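You operate a simulated robot arm through the tools that you are given. There is no shell and no other tool. Be economical: measure what you need, move in short steps, check, and stop when the job is done.

You run a simulated robot arm. Do the job below in one go: nothing can be reset, and whatever is moved stays where it is left.

TASK
Shut the dispenser's gate, then tip the yellow tub of pellets into it.
Fine: put the tub back and slide the lid shut. Set down upright: what you pick out.

Only the result counts: the job must be done as asked and must still hold three seconds after the hand-in. Knocking over, shifting, dropping, spilling or breaking anything else fails it. Lids that push on must go on centred and level and be pressed home; caps that screw on are set level and turned clockwise until they are tight.

THE ROBOT
A 6-joint arm with a two-finger parallel gripper, fixed in place. Base frame: the origin is at the foot of the arm, x ahead of it, y to its left, z up; the work surface is at about z = 0. Readings come in m, rad, newtons and seconds.
With the tool pointing down near the work surface it reaches from about 0.14 to 0.58 m from the base axis. Its first joint turns from -1.152 to 1.152 rad. Payload 2.1 kg.
Tool frame: the origin (TCP) lies between the finger pads and is the grasp point; the fingertips stand 0.03 m ahead of it; z points along the fingers, y is the line along which they close. Largest opening 0.094 m; finger width 0.028, thickness 0.01; the body of the gripper, 0.05 by 0.096 m, starts 0.055 m behind the TCP.
Orientation is that of the tool frame in the base frame, as [roll, pitch, yaw] about the fixed x, y, z axes, in that order (R = Rz(yaw) Ry(pitch) Rx(roll)). With the fingers straight down and closing along the base's y, the tool's x points along the base's -x, its y along +y and its z along -z.

THE INTERFACE
- The arm moves only by the tool arm_command. Its argument "steps" is a list of rows, each a list of 3 entries, a list of its own where there are three numbers: the turn, a rotation vector about the tool's x, y, z in rad, then the shift along the tool's x, y, z in m, then the finger opening in m, from 0 to 0.094. In form: [[[wx, wy, wz], [tx, ty, tz], hand], ...]. A call has 1 to 12 rows; each row is the pose to reach, as a shift and turn from the pose commanded when the call began, along the tool's axes at that moment. Rows are played at 5 a second. More than 0.05 m and 0.15 rad between two rows, or a gripper value outside its range, and nothing of the call is played. Where a pose cannot be reached the arm comes as near as it can. A force on the tool above 40 N (or 10 N above the force at the start of the call, whichever is more), or a blocked arm, ends the call early, and 0.2 s more pass. The fingers move at their own pace (about 0.072 m/s each) and stop on an object; they squeeze with about 26 N. The grip force told is the motor's: it shows also when the fingers shut on nothing. Time passes only in rows, and 0.2 s behind the last, so rows that repeat a pose let the fingers close. The reply holds the time, the measured pose of the TCP, the force on the tool along the base axes, the opening and the grip force, in the units named above and with some noise, with the torque about the TCP (base axes, N m) and any sound that the robot's microphone picked up.
- Cameras (640 x 400 px; columns grow to the right, rows downward): "scene" is fixed at [0.0538, -0.3644, 0.5074]; the picture's right is [0.82, -0.57, 0.00], its down [-0.20, -0.29, -0.94] and it looks along [0.53, 0.77, -0.35] (base axes); focal length 240 px, centre (320, 200). "wrist" rides on the gripper at [0.076, 0.014, -0.102] in the tool frame; the picture's right is [-0.18, 0.98, 0.00], its down [-0.75, -0.14, -0.64] and it looks along [-0.63, -0.12, 0.77] (tool axes); focal length 243 px, centre (320, 200). There is no depth. A picture from a camera that has moved, and an enlarged one, comes with that camera's place and axes in the base frame and with its lens.
- get_image(camera): a new picture of that camera. The clock stands still meanwhile.
- close_up(camera, box): a new picture of the part [left, top, right, bottom] of that camera's present view, enlarged. The clock stands still meanwhile.
- hand_in(): hands the job in; it is judged then, once.

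Go step by step. Nothing tells you positions but the pictures and the camera data: compare them with the known pose of the tool, close in by small moves and look again before you grip or let go. The budget is 120 turns and 64 pictures, counting those below and the enlarged ones. Unless the task says otherwise, let go and move clear before handing in, and close with one line.

The tools are called after "Emit:" by a JSON object that holds its "fn" and its "kwargs". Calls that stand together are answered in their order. arm_command: Moves the arm, as the interface text tells. Its arguments: {"type":"object","properties":{"steps":{"type":"array","items":{"type":"array"}}},"required":["steps"]} The other tools are called the same way: get_image (camera) takes a picture; close_up (camera, box) takes an enlarged picture of a part of a camera's view; hand_in () hands the job in.

At the start:

```text
time_s: 0.0
eef_pos: [0.26, 0.0566, 0.4768]
tcp_rot: [-3.141, 0.001, 3.141]
ft_force: [0.3, 0.4, 0.3]
ft_torque: [0.02, 0.0, 0.01]
opening: 0.0939
finger_force: 0.0
```

scene: 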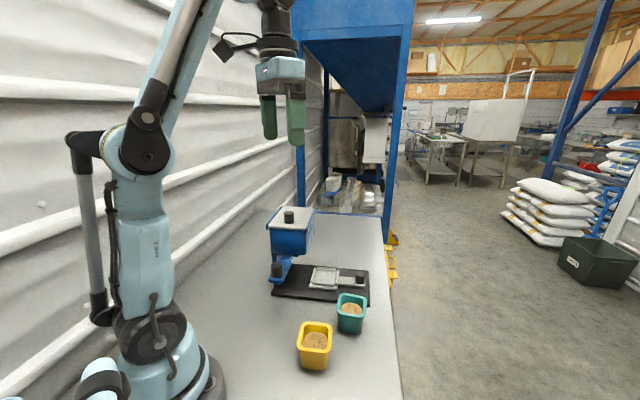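
wrist: 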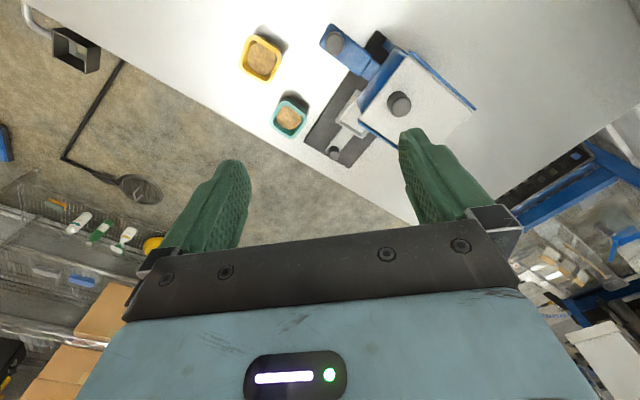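

I see a dispenser (blue hopper with a white lid and black knob) on a black base, with a yellow and a teal tub of pellets nearby. I'll look at each more closely before moving.

Emit:
{"fn": "close_up", "kwargs": {"camera": "scene", "box": [240, 190, 400, 290]}}

Emit:
{"fn": "close_up", "kwargs": {"camera": "scene", "box": [260, 280, 400, 380]}}

Emit:
{"fn": "close_up", "kwargs": {"camera": "wrist", "box": [220, 10, 500, 185]}}

```text
4.00 times, centred on (320, 240) of scene
camera zoom: at [0.0538, -0.3644, 0.5074], right [0.82, -0.57, 0.0], down [-0.2, -0.29, -0.94], along [0.53, 0.77, -0.35], focal length 960 px, centre (320, 40)
```

zoom: 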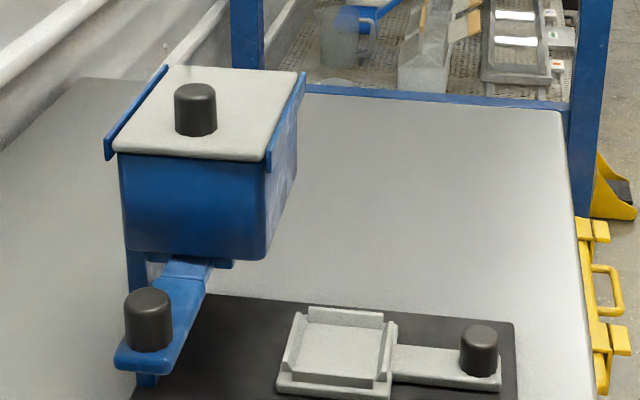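

```text
4.00 times, centred on (330, 330) of scene
camera zoom: at [0.0538, -0.3644, 0.5074], right [0.82, -0.57, 0.0], down [-0.2, -0.29, -0.94], along [0.53, 0.77, -0.35], focal length 960 px, centre (280, -320)
```

zoom: 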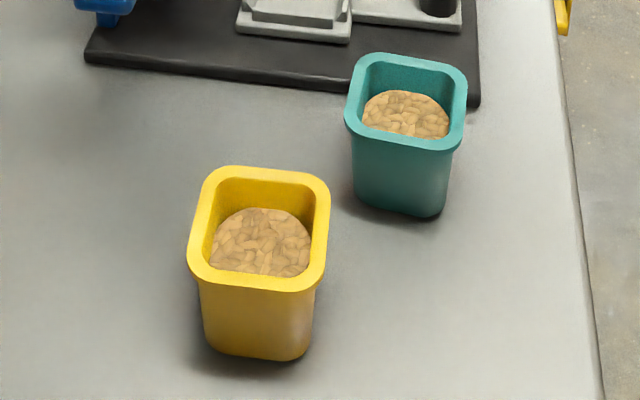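

```text
2.29 times, centred on (360, 98) of wrist
camera zoom: at [0.1829, 0.0717, 0.5787], right [0.18, 0.98, 0.0], down [0.75, -0.14, 0.64], along [0.63, -0.12, -0.77], focal length 555 px, centre (229, 434)
```

zoom: 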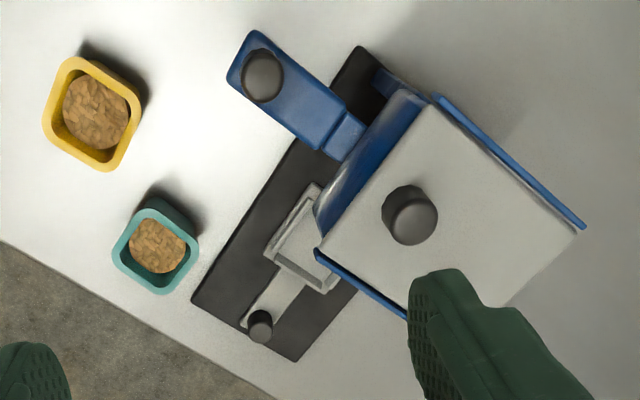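

The blue hopper's lid is at about z 0.23 and slides along roughly (0.65, 0.76). The gate slide sticks out under the hopper, with its knob near (0.236, 0.081, 0.17). I'll turn the wrist to face along the gate axis and look from the front.

Emit:
{"fn": "arm_command", "kwargs": {"steps": [[[0, 0, -0.144], [0.01, -0.003, 0.025], 0.094], [[0, 0, -0.288], [0.02, -0.006, 0.05], 0.06], [[0, 0, -0.432], [0.03, -0.009, 0.075], 0.03], [[0, 0, -0.576], [0.04, -0.012, 0.1], 0.0], [[0, 0, -0.72], [0.05, -0.015, 0.125], 0.0], [[0, 0, -0.864], [0.06, -0.017, 0.147], 0.0]]}}

Emit:
{"fn": "get_image", "kwargs": {"camera": "wrist"}}

Emit:
{"fn": "get_image", "kwargs": {"camera": "scene"}}

```text
time_s: 1.4
eef_pos: [0.1993, 0.0395, 0.3289]
tcp_rot: [3.142, -0.001, -2.275]
ft_force: [-0.4, 0.6, 0.0]
ft_torque: [0.01, -0.01, 0.0]
opening: 0.0
finger_force: 26.1
```

```text
58 pictures are left
camera wrist: at [0.1388, -0.0085, 0.4312], right [-0.63, 0.78, 0.0], down [0.6, 0.48, 0.64], along [0.5, 0.4, -0.77], focal length 243 px, centre (320, 200)
```

wrist: 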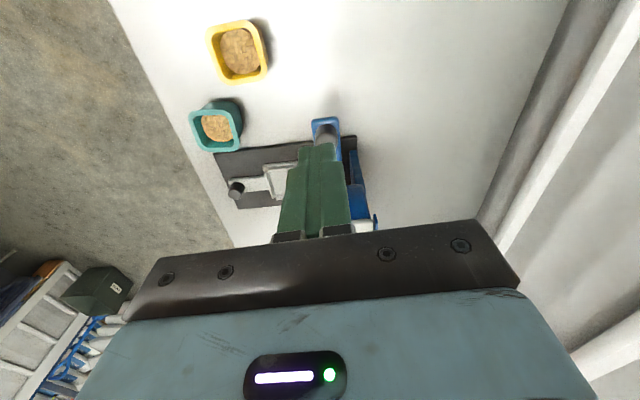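

```text
57 pictures are left
```

scene: 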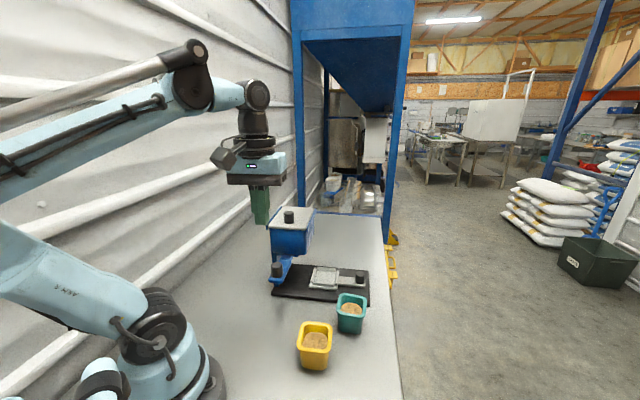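

The wrist now faces along the hopper axis. I'll zoom in to refine the alignment.

Emit:
{"fn": "close_up", "kwargs": {"camera": "wrist", "box": [180, 100, 420, 250]}}

```text
2.67 times, centred on (300, 175) of wrist
camera zoom: at [0.1388, -0.0085, 0.4312], right [-0.63, 0.78, 0.0], down [0.6, 0.48, 0.64], along [0.5, 0.4, -0.77], focal length 647 px, centre (373, 267)
```

zoom: 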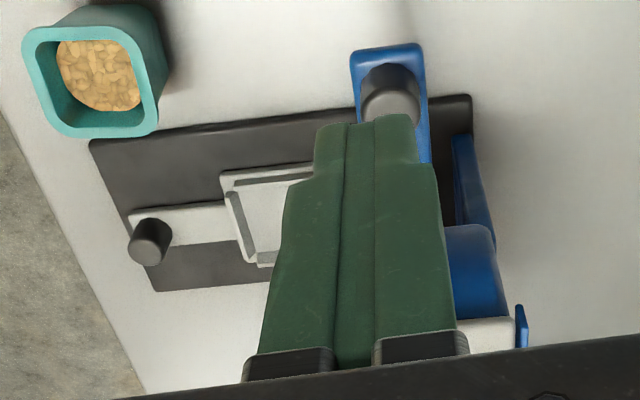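

The gate knob is in line with the closed fingers and just ahead of them. I'll lower straight down behind the knob and check.

Emit:
{"fn": "arm_command", "kwargs": {"steps": [[[0, 0, 0], [0.003, -0.001, 0.04], 0.0], [[0, 0, 0], [0.003, -0.001, 0.08], 0.0], [[0, 0, 0], [0.003, -0.001, 0.115], 0.0], [[0, 0, 0], [0.003, -0.001, 0.143], 0.0]]}}

Emit:
{"fn": "close_up", "kwargs": {"camera": "scene", "box": [220, 180, 380, 300]}}

Emit:
{"fn": "get_image", "kwargs": {"camera": "wrist"}}

```text
time_s: 2.4
eef_pos: [0.1965, 0.0361, 0.1858]
tcp_rot: [3.141, -0.001, -2.278]
ft_force: [-0.3, 0.2, -0.9]
ft_torque: [0.03, 0.02, -0.01]
opening: 0.0
finger_force: 25.7
```

```text
3.33 times, centred on (300, 240) of scene
camera zoom: at [0.0538, -0.3644, 0.5074], right [0.82, -0.57, 0.0], down [-0.2, -0.29, -0.94], along [0.53, 0.77, -0.35], focal length 800 px, centre (387, 67)
```

zoom: 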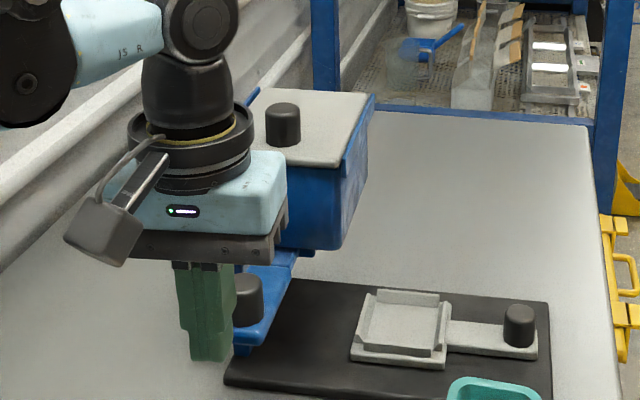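

```text
54 pictures are left
camera wrist: at [0.1359, -0.0125, 0.2879], right [-0.63, 0.78, 0.0], down [0.6, 0.48, 0.64], along [0.5, 0.4, -0.77], focal length 243 px, centre (320, 200)
```

wrist: 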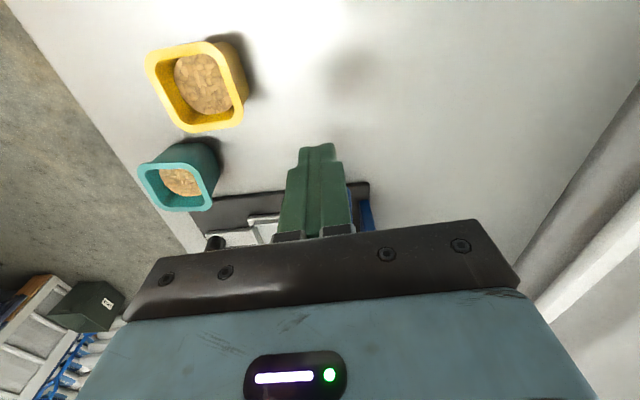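

The fingertips are at knob height just behind the gate knob. I'll push it inward in small steps.

Emit:
{"fn": "arm_command", "kwargs": {"steps": [[[0, 0, 0], [-0.008, 0, 0.004], 0.0], [[0, 0, 0], [-0.016, 0, 0.004], 0.0], [[0, 0, 0], [-0.024, 0, 0.004], 0.0], [[0, 0, 0], [-0.032, 0, 0.004], 0.0], [[0, 0, 0], [-0.04, 0, 0.004], 0.0], [[0, 0, 0], [-0.046, 0, 0.004], 0.0], [[0, 0, 0], [-0.052, 0, 0.004], 0.0]]}}

Emit:
{"fn": "close_up", "kwargs": {"camera": "scene", "box": [220, 180, 380, 300]}}

```text
time_s: 4.0
eef_pos: [0.2316, 0.0767, 0.1839]
tcp_rot: [-3.141, -0.001, -2.279]
ft_force: [-0.2, -1.0, 0.0]
ft_torque: [-0.02, 0.03, -0.02]
opening: 0.0001
finger_force: 25.8
```

```text
3.33 times, centred on (300, 240) of scene
camera zoom: at [0.0538, -0.3644, 0.5074], right [0.82, -0.57, 0.0], down [-0.2, -0.29, -0.94], along [0.53, 0.77, -0.35], focal length 800 px, centre (387, 67)
```

zoom: 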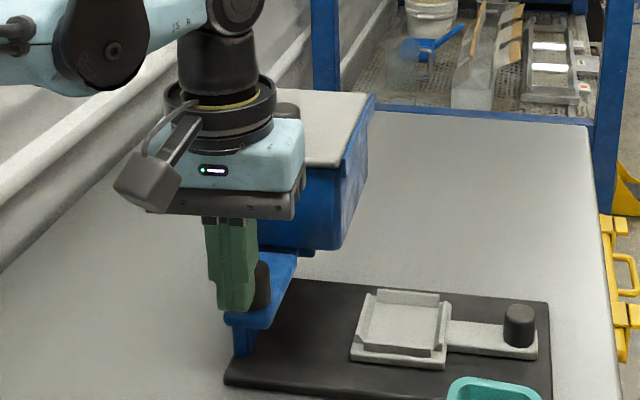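

The gate is sliding in with very little resistance. I'll keep pushing to its stop.

Emit:
{"fn": "arm_command", "kwargs": {"steps": [[[0, 0, 0], [-0.006, 0, 0], 0.0], [[0, 0, 0], [-0.012, 0, 0], 0.0], [[0, 0, 0], [-0.018, 0, 0], 0.0], [[0, 0, 0], [-0.024, 0, 0], 0.0]]}}

Emit:
{"fn": "close_up", "kwargs": {"camera": "scene", "box": [220, 180, 380, 300]}}

```text
time_s: 5.0
eef_pos: [0.2463, 0.0957, 0.1841]
tcp_rot: [-3.142, 0.004, -2.279]
ft_force: [-1.5, -1.5, -0.9]
ft_torque: [-0.07, 0.04, 0.0]
opening: 0.0002
finger_force: 26.5
```

```text
3.33 times, centred on (300, 240) of scene
camera zoom: at [0.0538, -0.3644, 0.5074], right [0.82, -0.57, 0.0], down [-0.2, -0.29, -0.94], along [0.53, 0.77, -0.35], focal length 800 px, centre (387, 67)
```

zoom: 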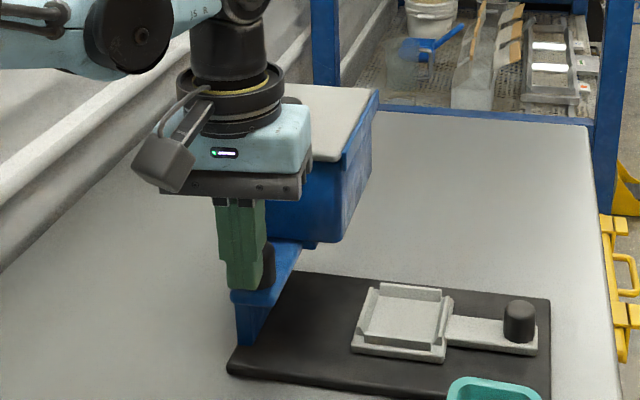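

The gate reached its stop, and the dispenser seems to have crept a few millimetres at the end of the push. I'll back off, lift and check.

Emit:
{"fn": "arm_command", "kwargs": {"steps": [[[0, 0, 0], [0.02, 0, 0], 0.0], [[0, 0, 0], [0.04, 0, -0.01], 0.0], [[0, 0, 0], [0.05, 0, -0.05], 0.0], [[0, 0, 0], [0.06, 0, -0.09], 0.0], [[0, 0, 0], [0.06, 0, -0.135], 0.0], [[0, 0, 0], [0.06, 0, -0.18], 0.0], [[0, 0, 0], [0.06, 0, -0.22], 0.0]]}}

Emit:
{"fn": "close_up", "kwargs": {"camera": "scene", "box": [240, 190, 400, 290]}}

Emit:
{"fn": "get_image", "kwargs": {"camera": "wrist"}}

```text
time_s: 6.6
eef_pos: [0.2105, 0.0512, 0.4025]
tcp_rot: [3.14, -0.001, -2.277]
ft_force: [0.2, -0.2, -0.3]
ft_torque: [0.01, -0.02, 0.0]
opening: 0.0
finger_force: 26.0
```

```text
4.00 times, centred on (320, 240) of scene
camera zoom: at [0.0538, -0.3644, 0.5074], right [0.82, -0.57, 0.0], down [-0.2, -0.29, -0.94], along [0.53, 0.77, -0.35], focal length 960 px, centre (320, 40)
```

zoom: 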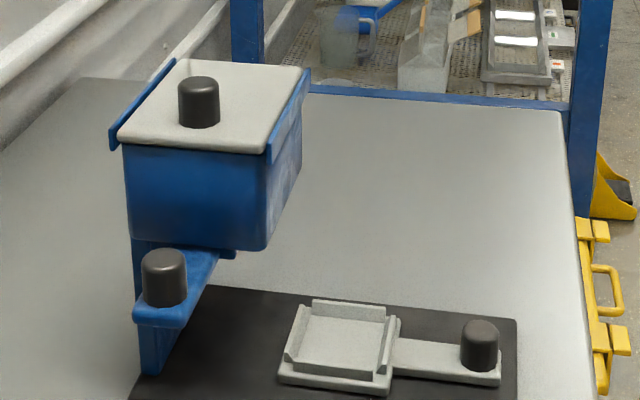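

```text
50 pictures are left
camera wrist: at [0.1486, 0.0021, 0.5053], right [-0.63, 0.78, 0.0], down [0.6, 0.48, 0.64], along [0.5, 0.4, -0.77], focal length 243 px, centre (320, 200)
```

wrist: 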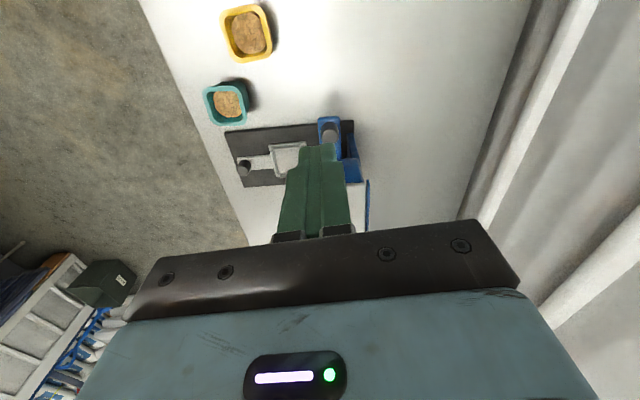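

The gate is now shut, and the dispenser crept about 1 cm along its axis, which I can correct later. Next I'll view the lid from above with the hand open.

Emit:
{"fn": "arm_command", "kwargs": {"steps": [[[0, 0, 0], [-0.04, -0.002, 0], 0.03], [[0, 0, 0], [-0.08, -0.004, 0], 0.06], [[0, 0, 0], [-0.11, -0.007, 0], 0.094], [[0, 0, 0], [-0.11, -0.007, 0], 0.094]]}}

Emit:
{"fn": "get_image", "kwargs": {"camera": "wrist"}}

```text
time_s: 7.6
eef_pos: [0.2837, 0.1271, 0.403]
tcp_rot: [-3.141, 0.001, -2.278]
ft_force: [0.3, -0.6, -0.2]
ft_torque: [-0.01, -0.01, -0.02]
opening: 0.094
finger_force: 0.0
```

```text
49 pictures are left
camera wrist: at [0.2222, 0.0798, 0.5048], right [-0.63, 0.78, 0.0], down [0.6, 0.48, 0.64], along [0.5, 0.4, -0.77], focal length 243 px, centre (320, 200)
```

wrist: 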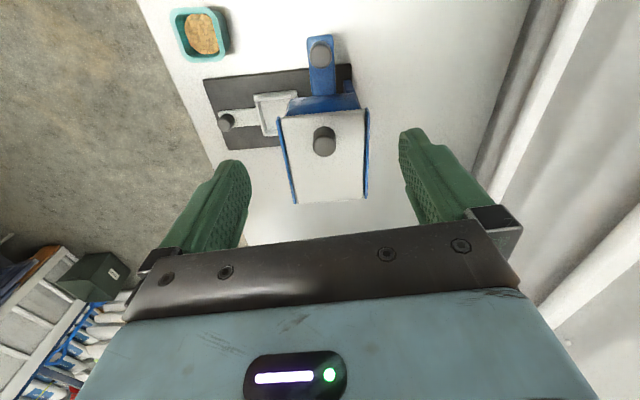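

Emit:
{"fn": "close_up", "kwargs": {"camera": "wrist", "box": [240, 30, 400, 220]}}

```text
2.11 times, centred on (320, 125) of wrist
camera zoom: at [0.2222, 0.0798, 0.5048], right [-0.63, 0.78, 0.0], down [0.6, 0.48, 0.64], along [0.5, 0.4, -0.77], focal length 511 px, centre (320, 358)
```

zoom: 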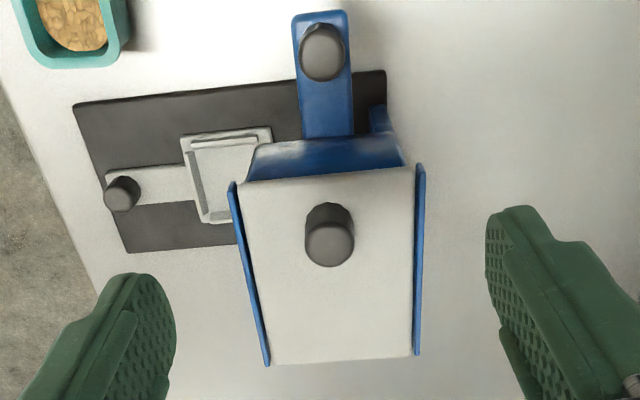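

The gate may or may not be fully home, so I'll look at its region more closely from the scene camera.

Emit:
{"fn": "close_up", "kwargs": {"camera": "scene", "box": [260, 225, 324, 290]}}

```text
6.15 times, centred on (292, 258) of scene
camera zoom: at [0.0538, -0.3644, 0.5074], right [0.82, -0.57, 0.0], down [-0.2, -0.29, -0.94], along [0.53, 0.77, -0.35], focal length 1478 px, centre (492, -154)
```

zoom: 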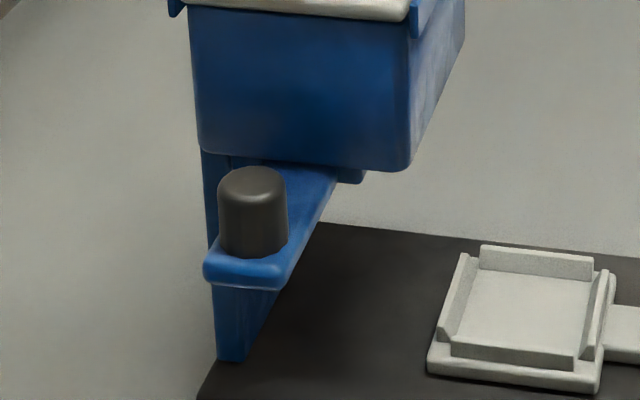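

The thick part of the gate has gone in under the hopper until it stopped, and I'll confirm from inside once the lid is open. The lid knob is at about (0.318, 0.163, top 0.257), so I'll come down over it.

Emit:
{"fn": "arm_command", "kwargs": {"steps": [[[0, 0, 0], [-0.025, -0.002, 0.02], 0.07], [[0, 0, 0], [-0.0495, -0.003, 0.05], 0.055], [[0, 0, 0], [-0.0495, -0.003, 0.09], 0.055], [[0, 0, 0], [-0.0495, -0.003, 0.12], 0.055]]}}

Emit:
{"fn": "get_image", "kwargs": {"camera": "wrist"}}

Emit:
{"fn": "close_up", "kwargs": {"camera": "scene", "box": [240, 150, 368, 230]}}

```text
time_s: 8.6
eef_pos: [0.3184, 0.1655, 0.2838]
tcp_rot: [3.141, 0.0, -2.277]
ft_force: [-0.6, 0.3, 0.3]
ft_torque: [0.02, -0.02, -0.01]
opening: 0.055
finger_force: 0.1
```

```text
46 pictures are left
camera wrist: at [0.2575, 0.116, 0.3854], right [-0.63, 0.78, 0.0], down [0.6, 0.48, 0.64], along [0.5, 0.4, -0.77], focal length 243 px, centre (320, 200)
```

wrist: 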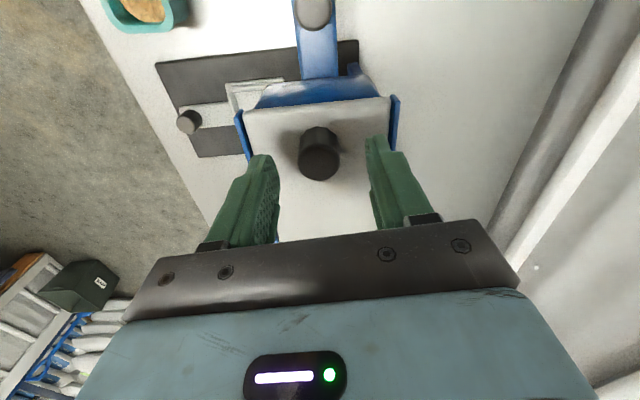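

```text
5.00 times, centred on (304, 190) of scene
camera zoom: at [0.0538, -0.3644, 0.5074], right [0.82, -0.57, 0.0], down [-0.2, -0.29, -0.94], along [0.53, 0.77, -0.35], focal length 1201 px, centre (400, 250)
```

zoom: 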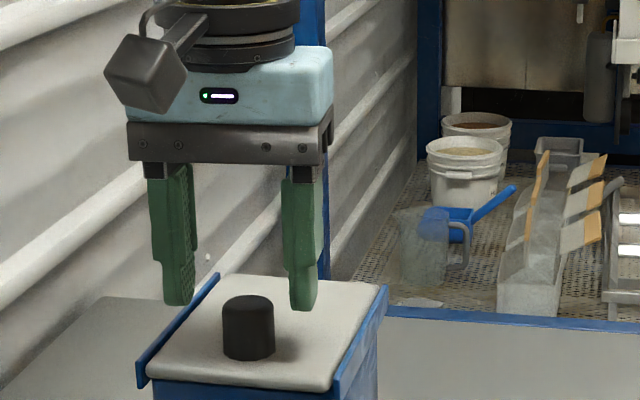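

The knob is centred between the fingers. I'll lower and grip it.

Emit:
{"fn": "arm_command", "kwargs": {"steps": [[[0, 0, 0], [0, 0, 0.008], 0.055], [[0, 0, 0], [0, 0, 0.015], 0.055], [[0, 0, 0], [0, 0, 0.015], 0.03], [[0, 0, 0], [0, 0, 0.015], 0.01], [[0, 0, 0], [0, 0, 0.015], 0.01]]}}

Emit:
{"fn": "close_up", "kwargs": {"camera": "scene", "box": [240, 150, 368, 230]}}

```text
time_s: 9.8
eef_pos: [0.32, 0.1625, 0.2673]
tcp_rot: [-3.14, 0.0, -2.28]
ft_force: [4.7, -4.4, 0.8]
ft_torque: [0.02, -0.18, -0.25]
opening: 0.0272
finger_force: 25.8
```

```text
5.00 times, centred on (304, 190) of scene
camera zoom: at [0.0538, -0.3644, 0.5074], right [0.82, -0.57, 0.0], down [-0.2, -0.29, -0.94], along [0.53, 0.77, -0.35], focal length 1201 px, centre (400, 250)
```

zoom: 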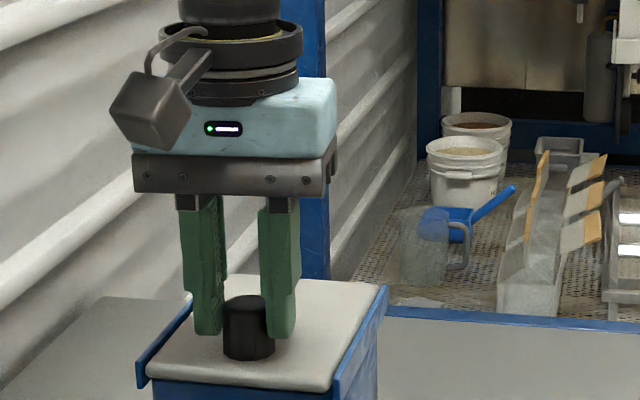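

The knob is gripped, about 3 mm off laterally, so I'll relax that offset. Then I'll test-pull 1 cm toward the front: if the lid is blocked that way, this just undoes the creep.

Emit:
{"fn": "arm_command", "kwargs": {"steps": [[[0, 0, 0], [0, -0.003, 0], 0.01], [[0, 0, 0], [0.004, -0.003, 0], 0.01], [[0, 0, 0], [0.007, -0.003, 0], 0.01], [[0, 0, 0], [0.01, -0.003, 0], 0.01]]}}

Emit:
{"fn": "close_up", "kwargs": {"camera": "scene", "box": [240, 190, 400, 290]}}

```text
time_s: 10.8
eef_pos: [0.3153, 0.1552, 0.2675]
tcp_rot: [3.14, 0.006, -2.278]
ft_force: [0.2, 12.1, 14.6]
ft_torque: [0.77, -0.52, -0.14]
opening: 0.0274
finger_force: 26.0
```

```text
4.00 times, centred on (320, 240) of scene
camera zoom: at [0.0538, -0.3644, 0.5074], right [0.82, -0.57, 0.0], down [-0.2, -0.29, -0.94], along [0.53, 0.77, -0.35], focal length 960 px, centre (320, 40)
```

zoom: 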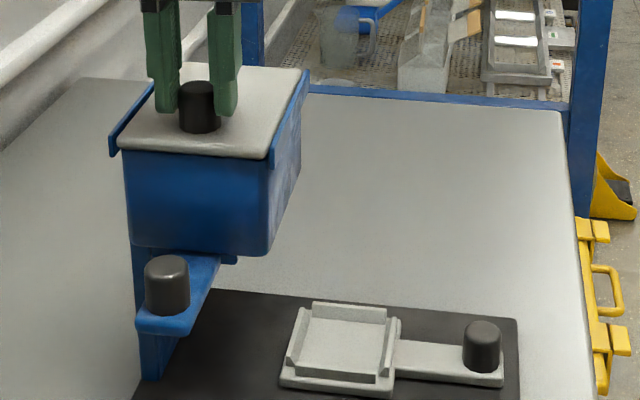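

Pulling to the front is blocked, so the lid must open toward the back. I'll ease off and push it the other way gently.

Emit:
{"fn": "arm_command", "kwargs": {"steps": [[[0, 0, 0], [-0.005, 0, 0], 0.01], [[0, 0, 0], [-0.009, 0, 0], 0.01], [[0, 0, 0], [-0.014, 0, 0], 0.01], [[0, 0, 0], [-0.02, 0, 0], 0.01], [[0, 0, 0], [-0.028, 0, 0], 0.01]]}}

Emit:
{"fn": "close_up", "kwargs": {"camera": "scene", "box": [240, 190, 400, 290]}}

```text
time_s: 12.0
eef_pos: [0.3353, 0.1766, 0.2686]
tcp_rot: [-3.139, 0.001, -2.278]
ft_force: [1.6, -1.6, -0.3]
ft_torque: [-0.17, 0.31, -0.1]
opening: 0.0271
finger_force: 25.7
```

```text
4.00 times, centred on (320, 240) of scene
camera zoom: at [0.0539, -0.3644, 0.5074], right [0.82, -0.57, 0.0], down [-0.2, -0.29, -0.94], along [0.53, 0.77, -0.35], focal length 960 px, centre (320, 40)
```

zoom: 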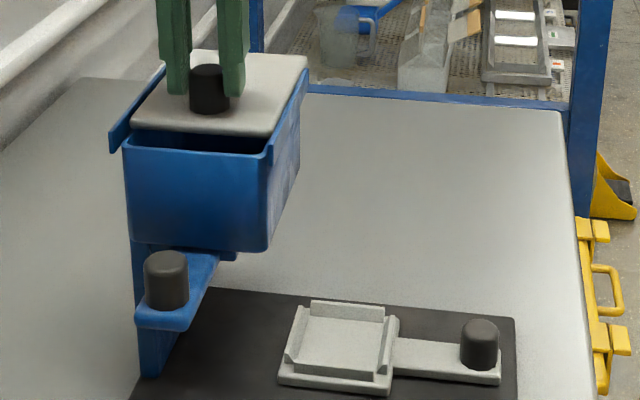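

The lid slides open to the back and the dispenser stays put. I'll continue.

Emit:
{"fn": "arm_command", "kwargs": {"steps": [[[0, 0, 0], [-0.008, 0, 0], 0.01], [[0, 0, 0], [-0.016, 0, 0], 0.01], [[0, 0, 0], [-0.024, 0, 0], 0.01], [[0, 0, 0], [-0.032, 0, 0], 0.01], [[0, 0, 0], [-0.04, 0, 0], 0.01], [[0, 0, 0], [-0.048, 0, 0], 0.01], [[0, 0, 0], [-0.056, 0, 0], 0.01]]}}

Emit:
{"fn": "close_up", "kwargs": {"camera": "scene", "box": [240, 190, 400, 290]}}

Emit:
{"fn": "get_image", "kwargs": {"camera": "wrist"}}

```text
time_s: 13.6
eef_pos: [0.3731, 0.2193, 0.2675]
tcp_rot: [-3.14, 0.0, -2.28]
ft_force: [8.9, -10.7, 25.1]
ft_torque: [-0.15, -0.48, -0.26]
opening: 0.0272
finger_force: 25.8
```

```text
4.00 times, centred on (320, 240) of scene
camera zoom: at [0.0537, -0.3645, 0.5074], right [0.82, -0.57, 0.0], down [-0.2, -0.29, -0.94], along [0.53, 0.77, -0.35], focal length 960 px, centre (320, 40)
```

zoom: 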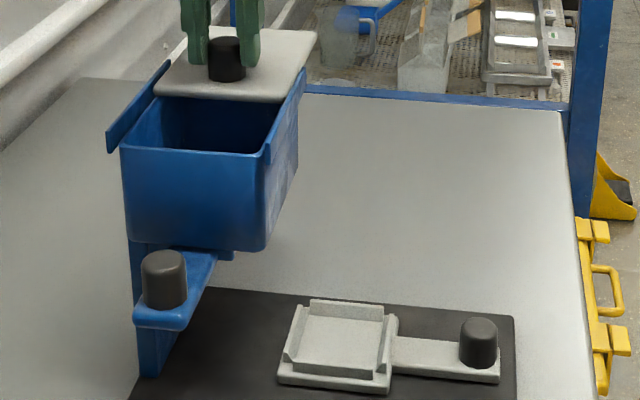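

```text
40 pictures are left
camera wrist: at [0.3113, 0.1709, 0.3696], right [-0.63, 0.78, 0.0], down [0.6, 0.48, 0.64], along [0.5, 0.4, -0.77], focal length 243 px, centre (320, 200)
```

wrist: 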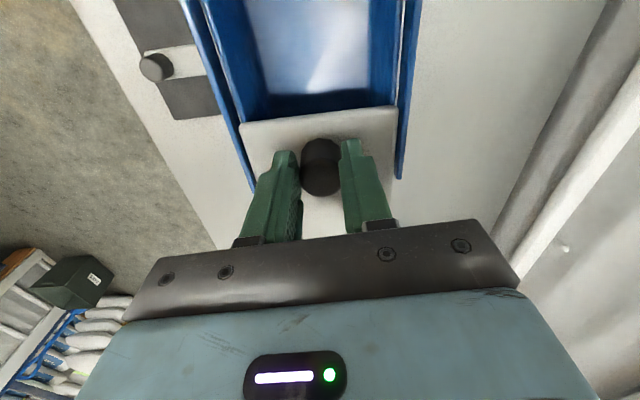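

The true slide axis is nearer 45°, so my grip is pushing sideways on the lid. I'll relax the sideways and vertical load before letting go.

Emit:
{"fn": "arm_command", "kwargs": {"steps": [[[0, 0, 0], [0, -0.003, -0.001], 0.01], [[0, 0, 0], [0, -0.005, -0.002], 0.01], [[0, 0, 0], [0, -0.005, -0.002], 0.01]]}}

```text
time_s: 14.4
eef_pos: [0.3739, 0.2155, 0.2674]
tcp_rot: [3.139, -0.001, -2.276]
ft_force: [-2.1, 2.9, 0.9]
ft_torque: [0.3, 0.05, -0.2]
opening: 0.0272
finger_force: 26.0
```

The load is gone and the lid is open about 77 mm. I'll bring it back about 10 mm for a safer overhang, then loosen the fingers slightly to check that it stays level.

Emit:
{"fn": "arm_command", "kwargs": {"steps": [[[0, 0, 0], [0.005, 0.0, 0], 0.01], [[0, 0, 0], [0.01, 0.0, 0], 0.01], [[0, 0, 0], [0.01, 0.0, 0], 0.034], [[0, 0, 0], [0.01, 0.0, 0], 0.036], [[0, 0, 0], [0.01, 0.0, 0], 0.036]]}}

Emit:
{"fn": "close_up", "kwargs": {"camera": "scene", "box": [240, 190, 400, 290]}}

```text
time_s: 15.6
eef_pos: [0.3687, 0.2076, 0.2685]
tcp_rot: [3.141, -0.001, -2.277]
ft_force: [0.2, -0.1, 0.5]
ft_torque: [0.03, 0.02, -0.02]
opening: 0.036
finger_force: 0.1
```

```text
4.00 times, centred on (320, 240) of scene
camera zoom: at [0.0538, -0.3644, 0.5074], right [0.82, -0.57, 0.0], down [-0.2, -0.29, -0.94], along [0.53, 0.77, -0.35], focal length 960 px, centre (320, 40)
```

zoom: 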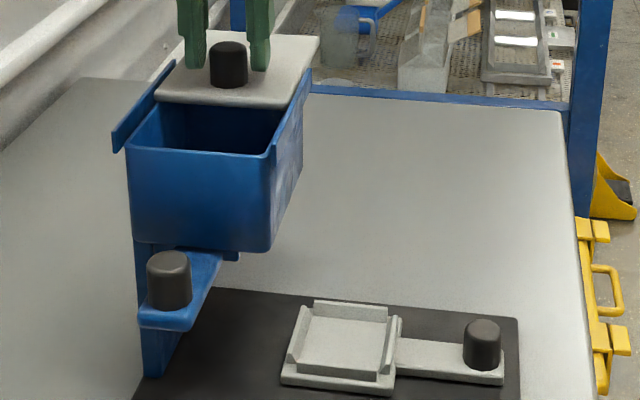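

The lid stays level when released. I'll lift off and look into the hopper.

Emit:
{"fn": "arm_command", "kwargs": {"steps": [[[0, 0, 0], [0, 0, -0.015], 0.05], [[0, 0, 0], [0, 0, -0.05], 0.06], [[0, 0, 0], [0.03, 0, -0.08], 0.08], [[0, 0, 0], [0.07, 0, -0.11], 0.094], [[0, 0, 0], [0.11, 0, -0.14], 0.094]]}}

Emit:
{"fn": "get_image", "kwargs": {"camera": "wrist"}}

```text
time_s: 16.8
eef_pos: [0.2977, 0.1237, 0.4115]
tcp_rot: [3.14, 0.001, -2.278]
ft_force: [-0.7, -0.4, 0.0]
ft_torque: [0.02, 0.0, 0.02]
opening: 0.094
finger_force: 0.0
```

```text
38 pictures are left
camera wrist: at [0.2367, 0.0744, 0.5135], right [-0.63, 0.78, 0.0], down [0.6, 0.48, 0.64], along [0.5, 0.4, -0.77], focal length 243 px, centre (320, 200)
```

wrist: 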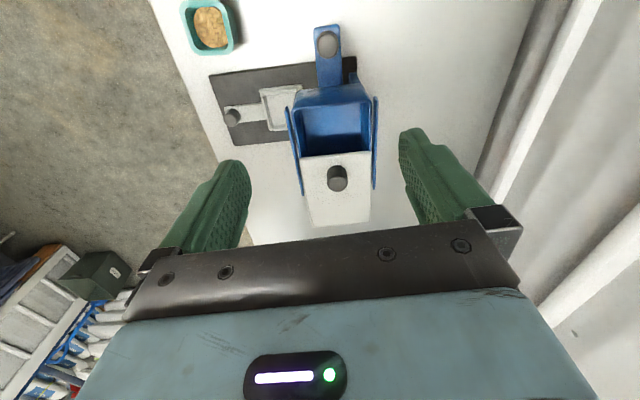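

Emit:
{"fn": "close_up", "kwargs": {"camera": "wrist", "box": [260, 15, 420, 215]}}

```text
2.00 times, centred on (340, 115) of wrist
camera zoom: at [0.2367, 0.0744, 0.5135], right [-0.63, 0.78, 0.0], down [0.6, 0.48, 0.64], along [0.5, 0.4, -0.77], focal length 485 px, centre (280, 370)
```

zoom: 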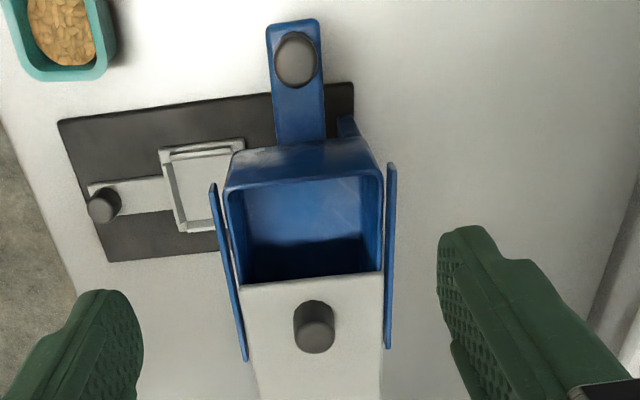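

The hopper looks empty so far. I'll move the camera above the opening to see its floor and the gate.

Emit:
{"fn": "arm_command", "kwargs": {"steps": [[[0, 0, 0], [-0.04, -0.003, 0], 0.094], [[0, 0, 0], [-0.08, -0.006, 0], 0.094], [[0, 0, 0], [-0.11, -0.008, 0], 0.094]]}}

Emit:
{"fn": "close_up", "kwargs": {"camera": "wrist", "box": [240, 0, 440, 125]}}

```text
time_s: 17.6
eef_pos: [0.3622, 0.1946, 0.4043]
tcp_rot: [-3.141, 0.0, -2.277]
ft_force: [0.5, 0.2, 0.1]
ft_torque: [-0.04, 0.01, 0.02]
opening: 0.094
finger_force: 0.1
out of reach, approached as far as the arm can: row 3
```

```text
3.20 times, centred on (340, 62) of wrist
camera zoom: at [0.3011, 0.1461, 0.5064], right [-0.63, 0.78, 0.0], down [0.6, 0.48, 0.64], along [0.5, 0.4, -0.77], focal length 776 px, centre (256, 640)
```

zoom: 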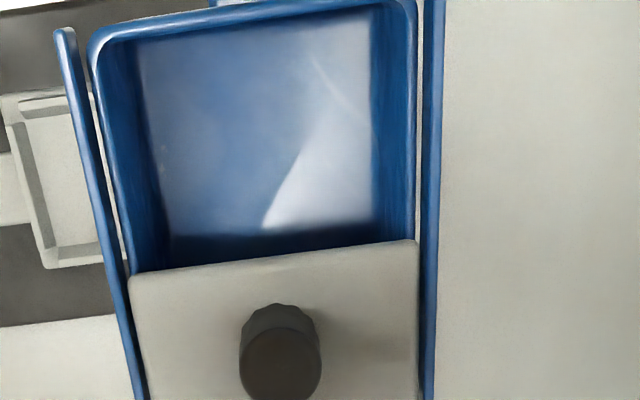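

The hopper is empty with a closed floor in view, and its opening is centred near (0.325, 0.166). The yellow tub is near (0.252, -0.055) with edges at about -33°/57°. I plan to grip it with the hand pitched and coming from the front right, so I'll turn the wrist around while moving over to it.

Emit:
{"fn": "arm_command", "kwargs": {"steps": [[[0, 0, 0.148], [0.018, -0.004, 0], 0.094], [[0, 0, 0.296], [0.036, -0.008, 0], 0.094], [[0, 0, 0.444], [0.054, -0.012, 0], 0.094], [[0, 0, 0.592], [0.072, -0.016, 0], 0.094], [[0, 0, 0.74], [0.09, -0.02, 0], 0.094], [[0, 0, 0.888], [0.108, -0.025, 0], 0.094], [[0, 0, 1.036], [0.126, -0.029, 0], 0.094], [[0, 0, 1.184], [0.144, -0.033, 0], 0.094], [[0, 0, 1.332], [0.162, -0.037, 0], 0.094], [[0, 0, 1.48], [0.18, -0.041, 0], 0.094], [[0, 0, 1.628], [0.198, -0.045, 0], 0.094], [[0, 0, 1.776], [0.214, -0.049, 0], 0.094]]}}

```text
time_s: 20.2
eef_pos: [0.2609, -0.0025, 0.4042]
tcp_rot: [3.141, -0.001, 2.227]
ft_force: [-0.3, 0.4, 0.4]
ft_torque: [0.01, -0.03, -0.01]
opening: 0.0938
finger_force: 0.1
out of reach, approached as far as the arm can: row 2, 3, 4, 5, 6, 7, 8
```

Rotation is progressing well. I'll continue to yaw 57° above the yellow tub.

Emit:
{"fn": "arm_command", "kwargs": {"steps": [[[0, 0, 0.137], [-0.004, -0.0043, 0.012], 0.094], [[0, 0, 0.274], [-0.008, -0.0086, 0.024], 0.094], [[0, 0, 0.411], [-0.012, -0.013, 0.036], 0.094], [[0, 0, 0.548], [-0.016, -0.0172, 0.048], 0.094], [[0, 0, 0.685], [-0.02, -0.0216, 0.06], 0.094], [[0, 0, 0.822], [-0.024, -0.026, 0.072], 0.094], [[0, 0, 0.959], [-0.028, -0.03, 0.084], 0.094], [[0, 0, 1.096], [-0.032, -0.0345, 0.096], 0.094], [[0, 0, 1.232], [-0.0357, -0.0388, 0.104], 0.094]]}}

Emit:
{"fn": "get_image", "kwargs": {"camera": "wrist"}}

```text
time_s: 22.2
eef_pos: [0.2512, -0.0534, 0.2981]
tcp_rot: [-3.141, 0.0, 0.995]
ft_force: [-0.8, -0.2, 1.3]
ft_torque: [0.02, 0.02, -0.02]
opening: 0.0942
finger_force: 0.1
```

```text
35 pictures are left
camera wrist: at [0.3037, 0.0035, 0.4009], right [0.72, -0.69, 0.0], down [-0.53, -0.56, 0.64], along [-0.44, -0.47, -0.77], focal length 243 px, centre (320, 200)
```

wrist: 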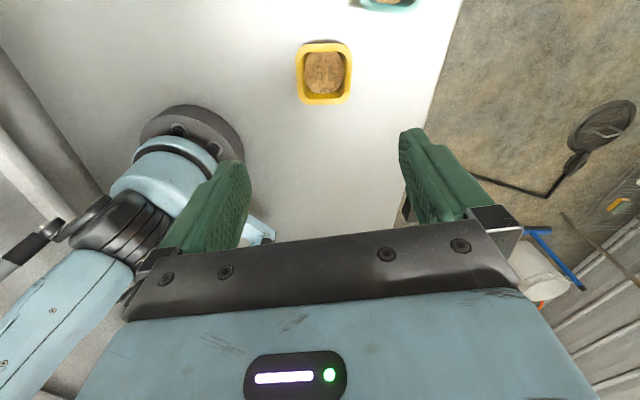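

Emit:
{"fn": "close_up", "kwargs": {"camera": "wrist", "box": [272, 30, 376, 114]}}

```text
4.76 times, centred on (324, 72) of wrist
camera zoom: at [0.3037, 0.0035, 0.4009], right [0.72, -0.69, 0.0], down [-0.53, -0.56, 0.64], along [-0.44, -0.47, -0.77], focal length 1155 px, centre (301, 810)
```

zoom: 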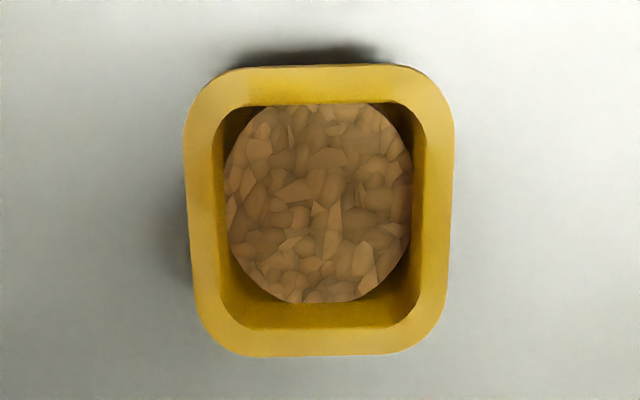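

The tub's edges lie at ±45° with its rim about 7 cm square, centred at (0.257, -0.055). I'll align the yaw to 45° above it, then pitch the hand.

Emit:
{"fn": "arm_command", "kwargs": {"steps": [[[0, 0, 0.105], [0.001, 0.003, 0], 0.094], [[0, 0, 0.21], [0.0017, 0.0053, 0], 0.094]]}}

Emit:
{"fn": "arm_command", "kwargs": {"steps": [[[0, 0.137, 0], [0, 0, 0.01], 0.094], [[0, 0.274, 0], [0, 0, 0.02], 0.094], [[0, 0.411, 0], [0, 0, 0.03], 0.094], [[0, 0.548, 0], [0, 0, 0.04], 0.094], [[0, 0.685, 0], [0, 0, 0.05], 0.094], [[0, 0.822, 0], [0, 0, 0.06], 0.094], [[0, 0.96, 0], [0, 0, 0.07], 0.094]]}}

Emit:
{"fn": "get_image", "kwargs": {"camera": "scene"}}

```text
time_s: 22.8
eef_pos: [0.2571, -0.055, 0.2991]
tcp_rot: [3.141, 0.002, 0.785]
ft_force: [0.8, 0.4, 0.5]
ft_torque: [0.02, -0.04, -0.02]
opening: 0.094
finger_force: 0.0
```

```text
time_s: 24.4
eef_pos: [0.2585, -0.0562, 0.2287]
tcp_rot: [3.14, -0.963, 0.789]
ft_force: [1.0, 0.2, -0.1]
ft_torque: [-0.01, 0.02, -0.02]
opening: 0.0939
finger_force: 0.1
```

```text
33 pictures are left
```

scene: 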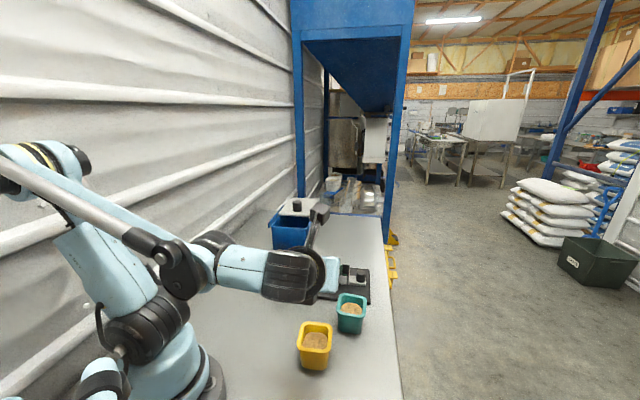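

The pitched pose works. I'll descend vertically around the tub, stopping above the rim to check.

Emit:
{"fn": "arm_command", "kwargs": {"steps": [[[0, 0, 0], [-0.033, -0.001, 0.023], 0.094], [[0, 0, 0], [-0.066, -0.002, 0.046], 0.094], [[0, 0, 0], [-0.094, -0.002, 0.066], 0.094]]}}

Emit:
{"fn": "get_image", "kwargs": {"camera": "wrist"}}

Emit:
{"fn": "close_up", "kwargs": {"camera": "scene", "box": [240, 250, 400, 390]}}

```text
time_s: 25.2
eef_pos: [0.2591, -0.0532, 0.1153]
tcp_rot: [3.141, -0.959, 0.789]
ft_force: [0.7, 0.0, -0.5]
ft_torque: [-0.02, 0.03, -0.03]
opening: 0.0939
finger_force: 0.1
```

```text
32 pictures are left
camera wrist: at [0.2397, -0.0916, 0.2354], right [0.62, -0.77, -0.15], down [-0.78, -0.58, -0.25], along [0.1, 0.27, -0.96], focal length 243 px, centre (320, 200)
```

wrist: 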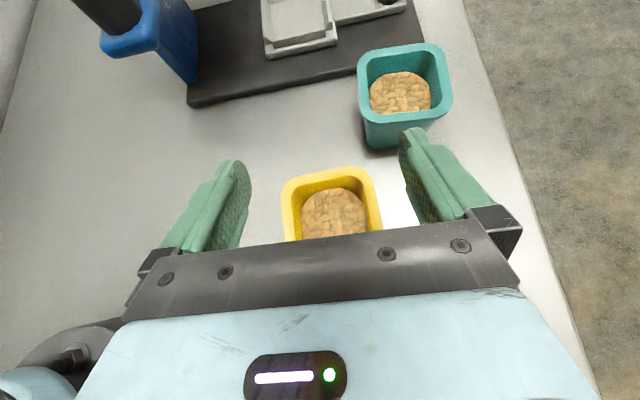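

```text
2.86 times, centred on (320, 320) of scene
camera zoom: at [0.0538, -0.3645, 0.5074], right [0.82, -0.57, 0.0], down [-0.2, -0.29, -0.94], along [0.53, 0.77, -0.35], focal length 686 px, centre (320, -143)
```

zoom: 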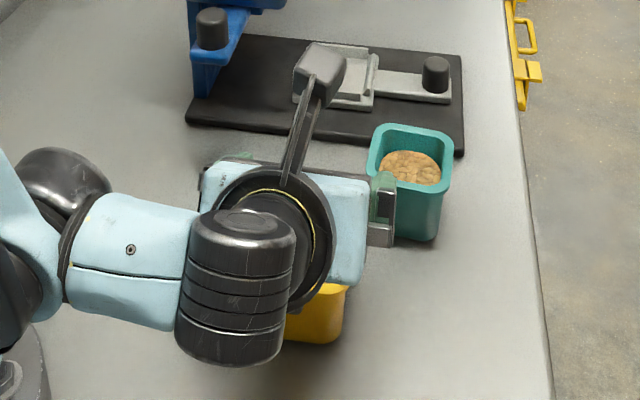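

Alignment is good, so I'll descend to grip height.

Emit:
{"fn": "arm_command", "kwargs": {"steps": [[[0, 0, 0], [-0.02, 0, 0.013], 0.094], [[0, 0, 0], [-0.041, 0, 0.026], 0.094], [[0, 0, 0], [-0.06, 0, 0.0385], 0.094]]}}

Emit:
{"fn": "get_image", "kwargs": {"camera": "wrist"}}

Emit:
{"fn": "close_up", "kwargs": {"camera": "scene", "box": [240, 250, 400, 390]}}

```text
time_s: 26.0
eef_pos: [0.2629, -0.0644, 0.0928]
tcp_rot: [3.141, -0.961, 0.786]
ft_force: [-0.1, -0.4, 0.1]
ft_torque: [0.0, 0.06, -0.02]
opening: 0.094
finger_force: 0.0
out of reach, approached as far as the arm can: row 1, 2, 3
```

```text
30 pictures are left
camera wrist: at [0.2437, -0.1033, 0.2129], right [0.62, -0.77, -0.15], down [-0.78, -0.58, -0.25], along [0.1, 0.27, -0.96], focal length 243 px, centre (320, 200)
```

wrist: 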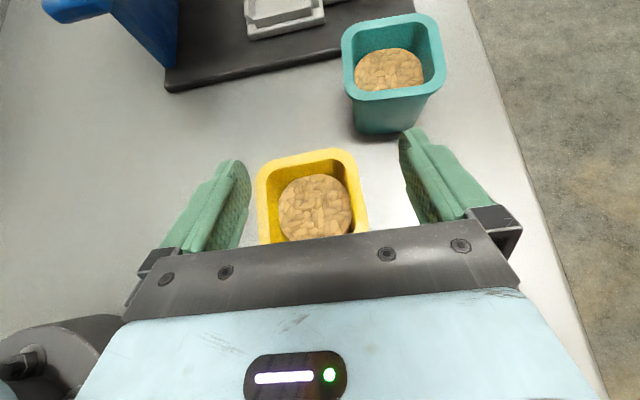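

```text
2.86 times, centred on (320, 320) of scene
camera zoom: at [0.0538, -0.3644, 0.5074], right [0.82, -0.57, 0.0], down [-0.2, -0.29, -0.94], along [0.53, 0.77, -0.35], focal length 686 px, centre (320, -143)
```

zoom: 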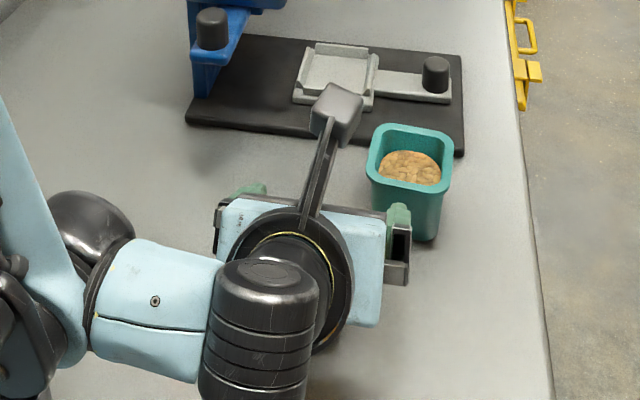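

At this pitch the arm can't get low enough. I'll back up and use a steeper hand pitch of about 55°.

Emit:
{"fn": "arm_command", "kwargs": {"steps": [[[0, 0, 0], [0.03, 0, -0.021], 0.094], [[0, 0, 0], [0.06, 0, -0.042], 0.094], [[0, -0.12, 0], [0.06, 0, -0.042], 0.094], [[0, -0.24, 0], [0.06, 0, -0.042], 0.094], [[0, -0.36, 0], [0.06, 0, -0.042], 0.094]]}}

```text
time_s: 27.2
eef_pos: [0.2635, -0.0662, 0.1656]
tcp_rot: [3.141, -0.599, 0.788]
ft_force: [-0.1, -0.5, -0.6]
ft_torque: [0.0, -0.01, 0.0]
opening: 0.0939
finger_force: 0.1
```

Emit:
{"fn": "arm_command", "kwargs": {"steps": [[[0, 0, 0], [-0.005, -0.0129, 0.005], 0.094], [[0, 0, 0], [-0.025, -0.0129, 0.04], 0.094], [[0, 0, 0], [-0.0485, -0.0129, 0.0766], 0.094]]}}

```text
time_s: 28.0
eef_pos: [0.2567, -0.0534, 0.0736]
tcp_rot: [-3.141, -0.6, 0.787]
ft_force: [0.8, 0.9, -0.4]
ft_torque: [-0.01, -0.01, 0.01]
opening: 0.0939
finger_force: 0.0
```

Reachable. I'll descend the rest of the way and look.

Emit:
{"fn": "arm_command", "kwargs": {"steps": [[[0, 0, 0], [-0.009, -0.0005, 0.013], 0.094], [[0, 0, 0], [-0.0177, -0.001, 0.0258], 0.094]]}}

Emit:
{"fn": "get_image", "kwargs": {"camera": "wrist"}}

Emit:
{"fn": "close_up", "kwargs": {"camera": "scene", "box": [240, 250, 400, 390]}}

```text
time_s: 28.6
eef_pos: [0.2555, -0.0536, 0.0458]
tcp_rot: [-3.141, -0.598, 0.787]
ft_force: [-0.1, 0.4, 0.5]
ft_torque: [0.01, 0.03, -0.01]
opening: 0.0941
finger_force: 0.1
out of reach, approached as far as the arm can: row 2
```

```text
28 pictures are left
camera wrist: at [0.269, -0.0603, 0.173], right [0.59, -0.8, -0.1], down [-0.79, -0.6, 0.11], along [-0.15, 0.02, -0.99], focal length 243 px, centre (320, 200)
```

wrist: 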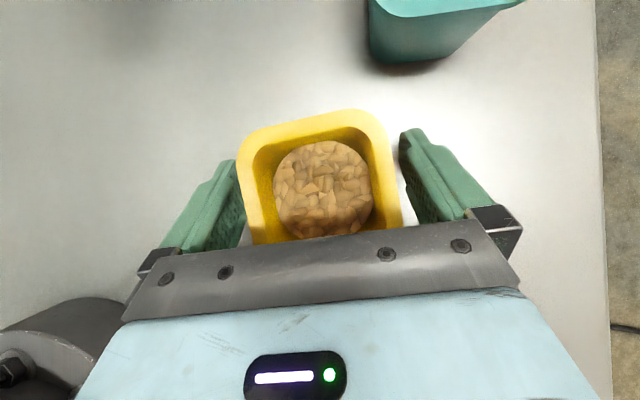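

```text
2.86 times, centred on (320, 320) of scene
camera zoom: at [0.0538, -0.3644, 0.5074], right [0.82, -0.57, 0.0], down [-0.2, -0.29, -0.94], along [0.53, 0.77, -0.35], focal length 686 px, centre (320, -143)
```

zoom: 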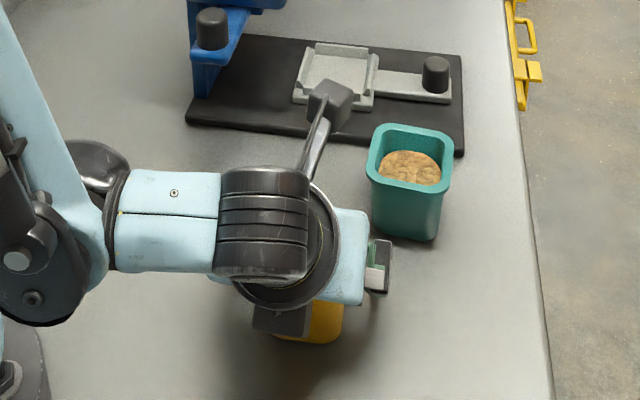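

The tub sits squarely between the fingers. Closing now.

Emit:
{"fn": "arm_command", "kwargs": {"steps": [[[0, 0, 0], [0, 0, 0], 0.075], [[0, 0, 0], [0, 0, 0], 0.06], [[0, 0, 0], [0, 0, 0], 0.05], [[0, 0, 0], [0, 0, 0], 0.05]]}}

Emit:
{"fn": "get_image", "kwargs": {"camera": "wrist"}}

```text
time_s: 29.6
eef_pos: [0.2553, -0.0541, 0.0459]
tcp_rot: [-3.141, -0.6, 0.786]
ft_force: [0.5, 0.1, 0.5]
ft_torque: [0.01, 0.02, 0.0]
opening: 0.0661
finger_force: 26.0
```

```text
26 pictures are left
camera wrist: at [0.2691, -0.0604, 0.1732], right [0.59, -0.8, -0.1], down [-0.79, -0.6, 0.11], along [-0.15, 0.02, -0.99], focal length 243 px, centre (320, 200)
```

wrist: 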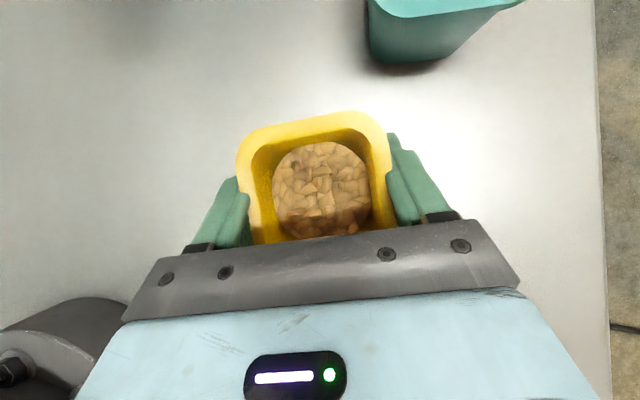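

Gripped at 66 mm. Lifting straight up.

Emit:
{"fn": "arm_command", "kwargs": {"steps": [[[0, 0, 0], [0.006, 0, -0.009], 0.05], [[0, 0, 0], [0.02, 0, -0.029], 0.05], [[0, 0, 0], [0.043, 0, -0.062], 0.05], [[0, 0, 0], [0.066, 0, -0.096], 0.05], [[0, 0, 0], [0.09, 0, -0.131], 0.05], [[0, 0, 0], [0.113, 0, -0.166], 0.05], [[0, 0, 0], [0.137, 0, -0.2], 0.05], [[0, 0, 0], [0.161, 0, -0.235], 0.05]]}}

Emit:
{"fn": "get_image", "kwargs": {"camera": "scene"}}

```text
time_s: 31.4
eef_pos: [0.2584, -0.0551, 0.3363]
tcp_rot: [-3.141, -0.602, 0.788]
ft_force: [0.2, -0.9, -0.7]
ft_torque: [0.0, 0.05, -0.01]
opening: 0.0659
finger_force: 25.8
```

```text
25 pictures are left
```

scene: 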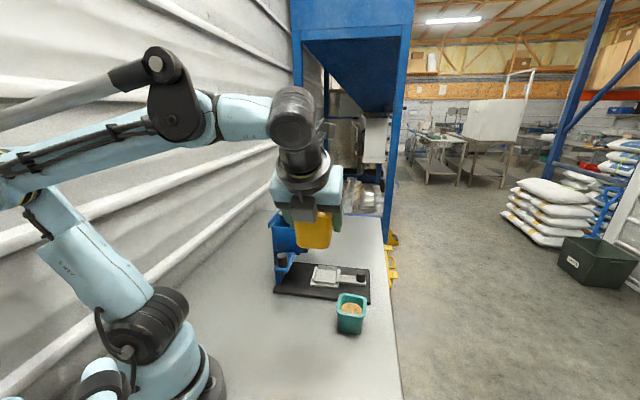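

The tub is up. I'll carry it upright toward the hopper opening while yawing to 120°, so it can be tipped toward the front over the opening.

Emit:
{"fn": "arm_command", "kwargs": {"steps": [[[0.082, 0, -0.12], [0.0226, -0.0112, 0.0141], 0.05], [[0.164, 0, -0.24], [0.0451, -0.0225, 0.0281], 0.05], [[0.246, 0, -0.36], [0.0677, -0.0337, 0.0422], 0.05], [[0.328, 0, -0.48], [0.0902, -0.0449, 0.0563], 0.05], [[0.41, 0, -0.6], [0.1128, -0.0562, 0.0703], 0.05], [[0.492, 0, -0.72], [0.1353, -0.0674, 0.0844], 0.05], [[0.574, 0, -0.84], [0.1579, -0.0786, 0.0985], 0.05], [[0.656, 0, -0.96], [0.1804, -0.0899, 0.1125], 0.05], [[0.738, 0, -1.081], [0.203, -0.1011, 0.1266], 0.05]]}}

Emit:
{"fn": "get_image", "kwargs": {"camera": "scene"}}

Emit:
{"fn": "get_image", "kwargs": {"camera": "wrist"}}

```text
time_s: 33.4
eef_pos: [0.3552, 0.1867, 0.3418]
tcp_rot: [3.139, -0.596, 2.099]
ft_force: [0.5, 0.6, -1.4]
ft_torque: [-0.01, -0.02, 0.01]
opening: 0.0659
finger_force: 25.4
```

```text
24 pictures are left
```

scene: 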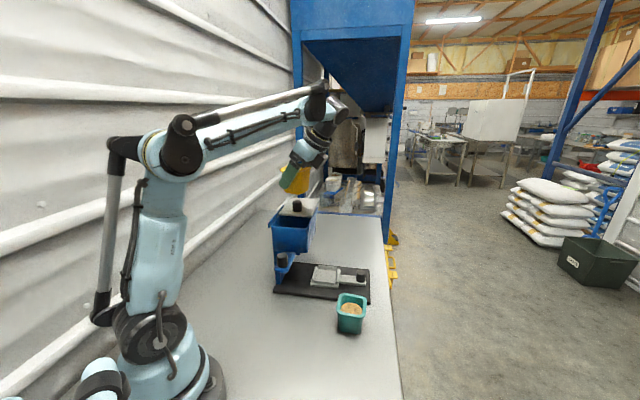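

```text
23 pictures are left
camera wrist: at [0.3641, 0.1992, 0.4683], right [0.93, 0.36, -0.1], down [0.37, -0.92, 0.1], along [-0.06, -0.14, -0.99], focal length 243 px, centre (320, 200)
```

wrist: 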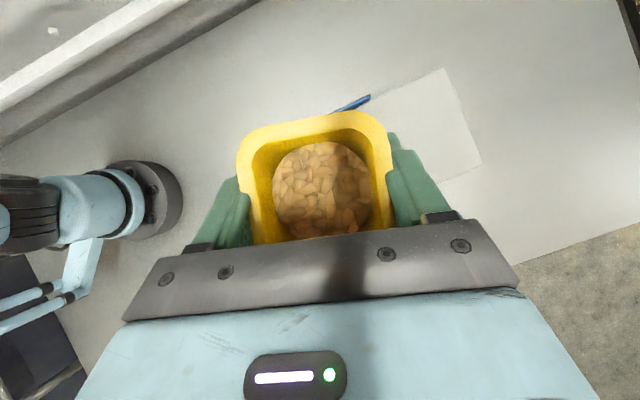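

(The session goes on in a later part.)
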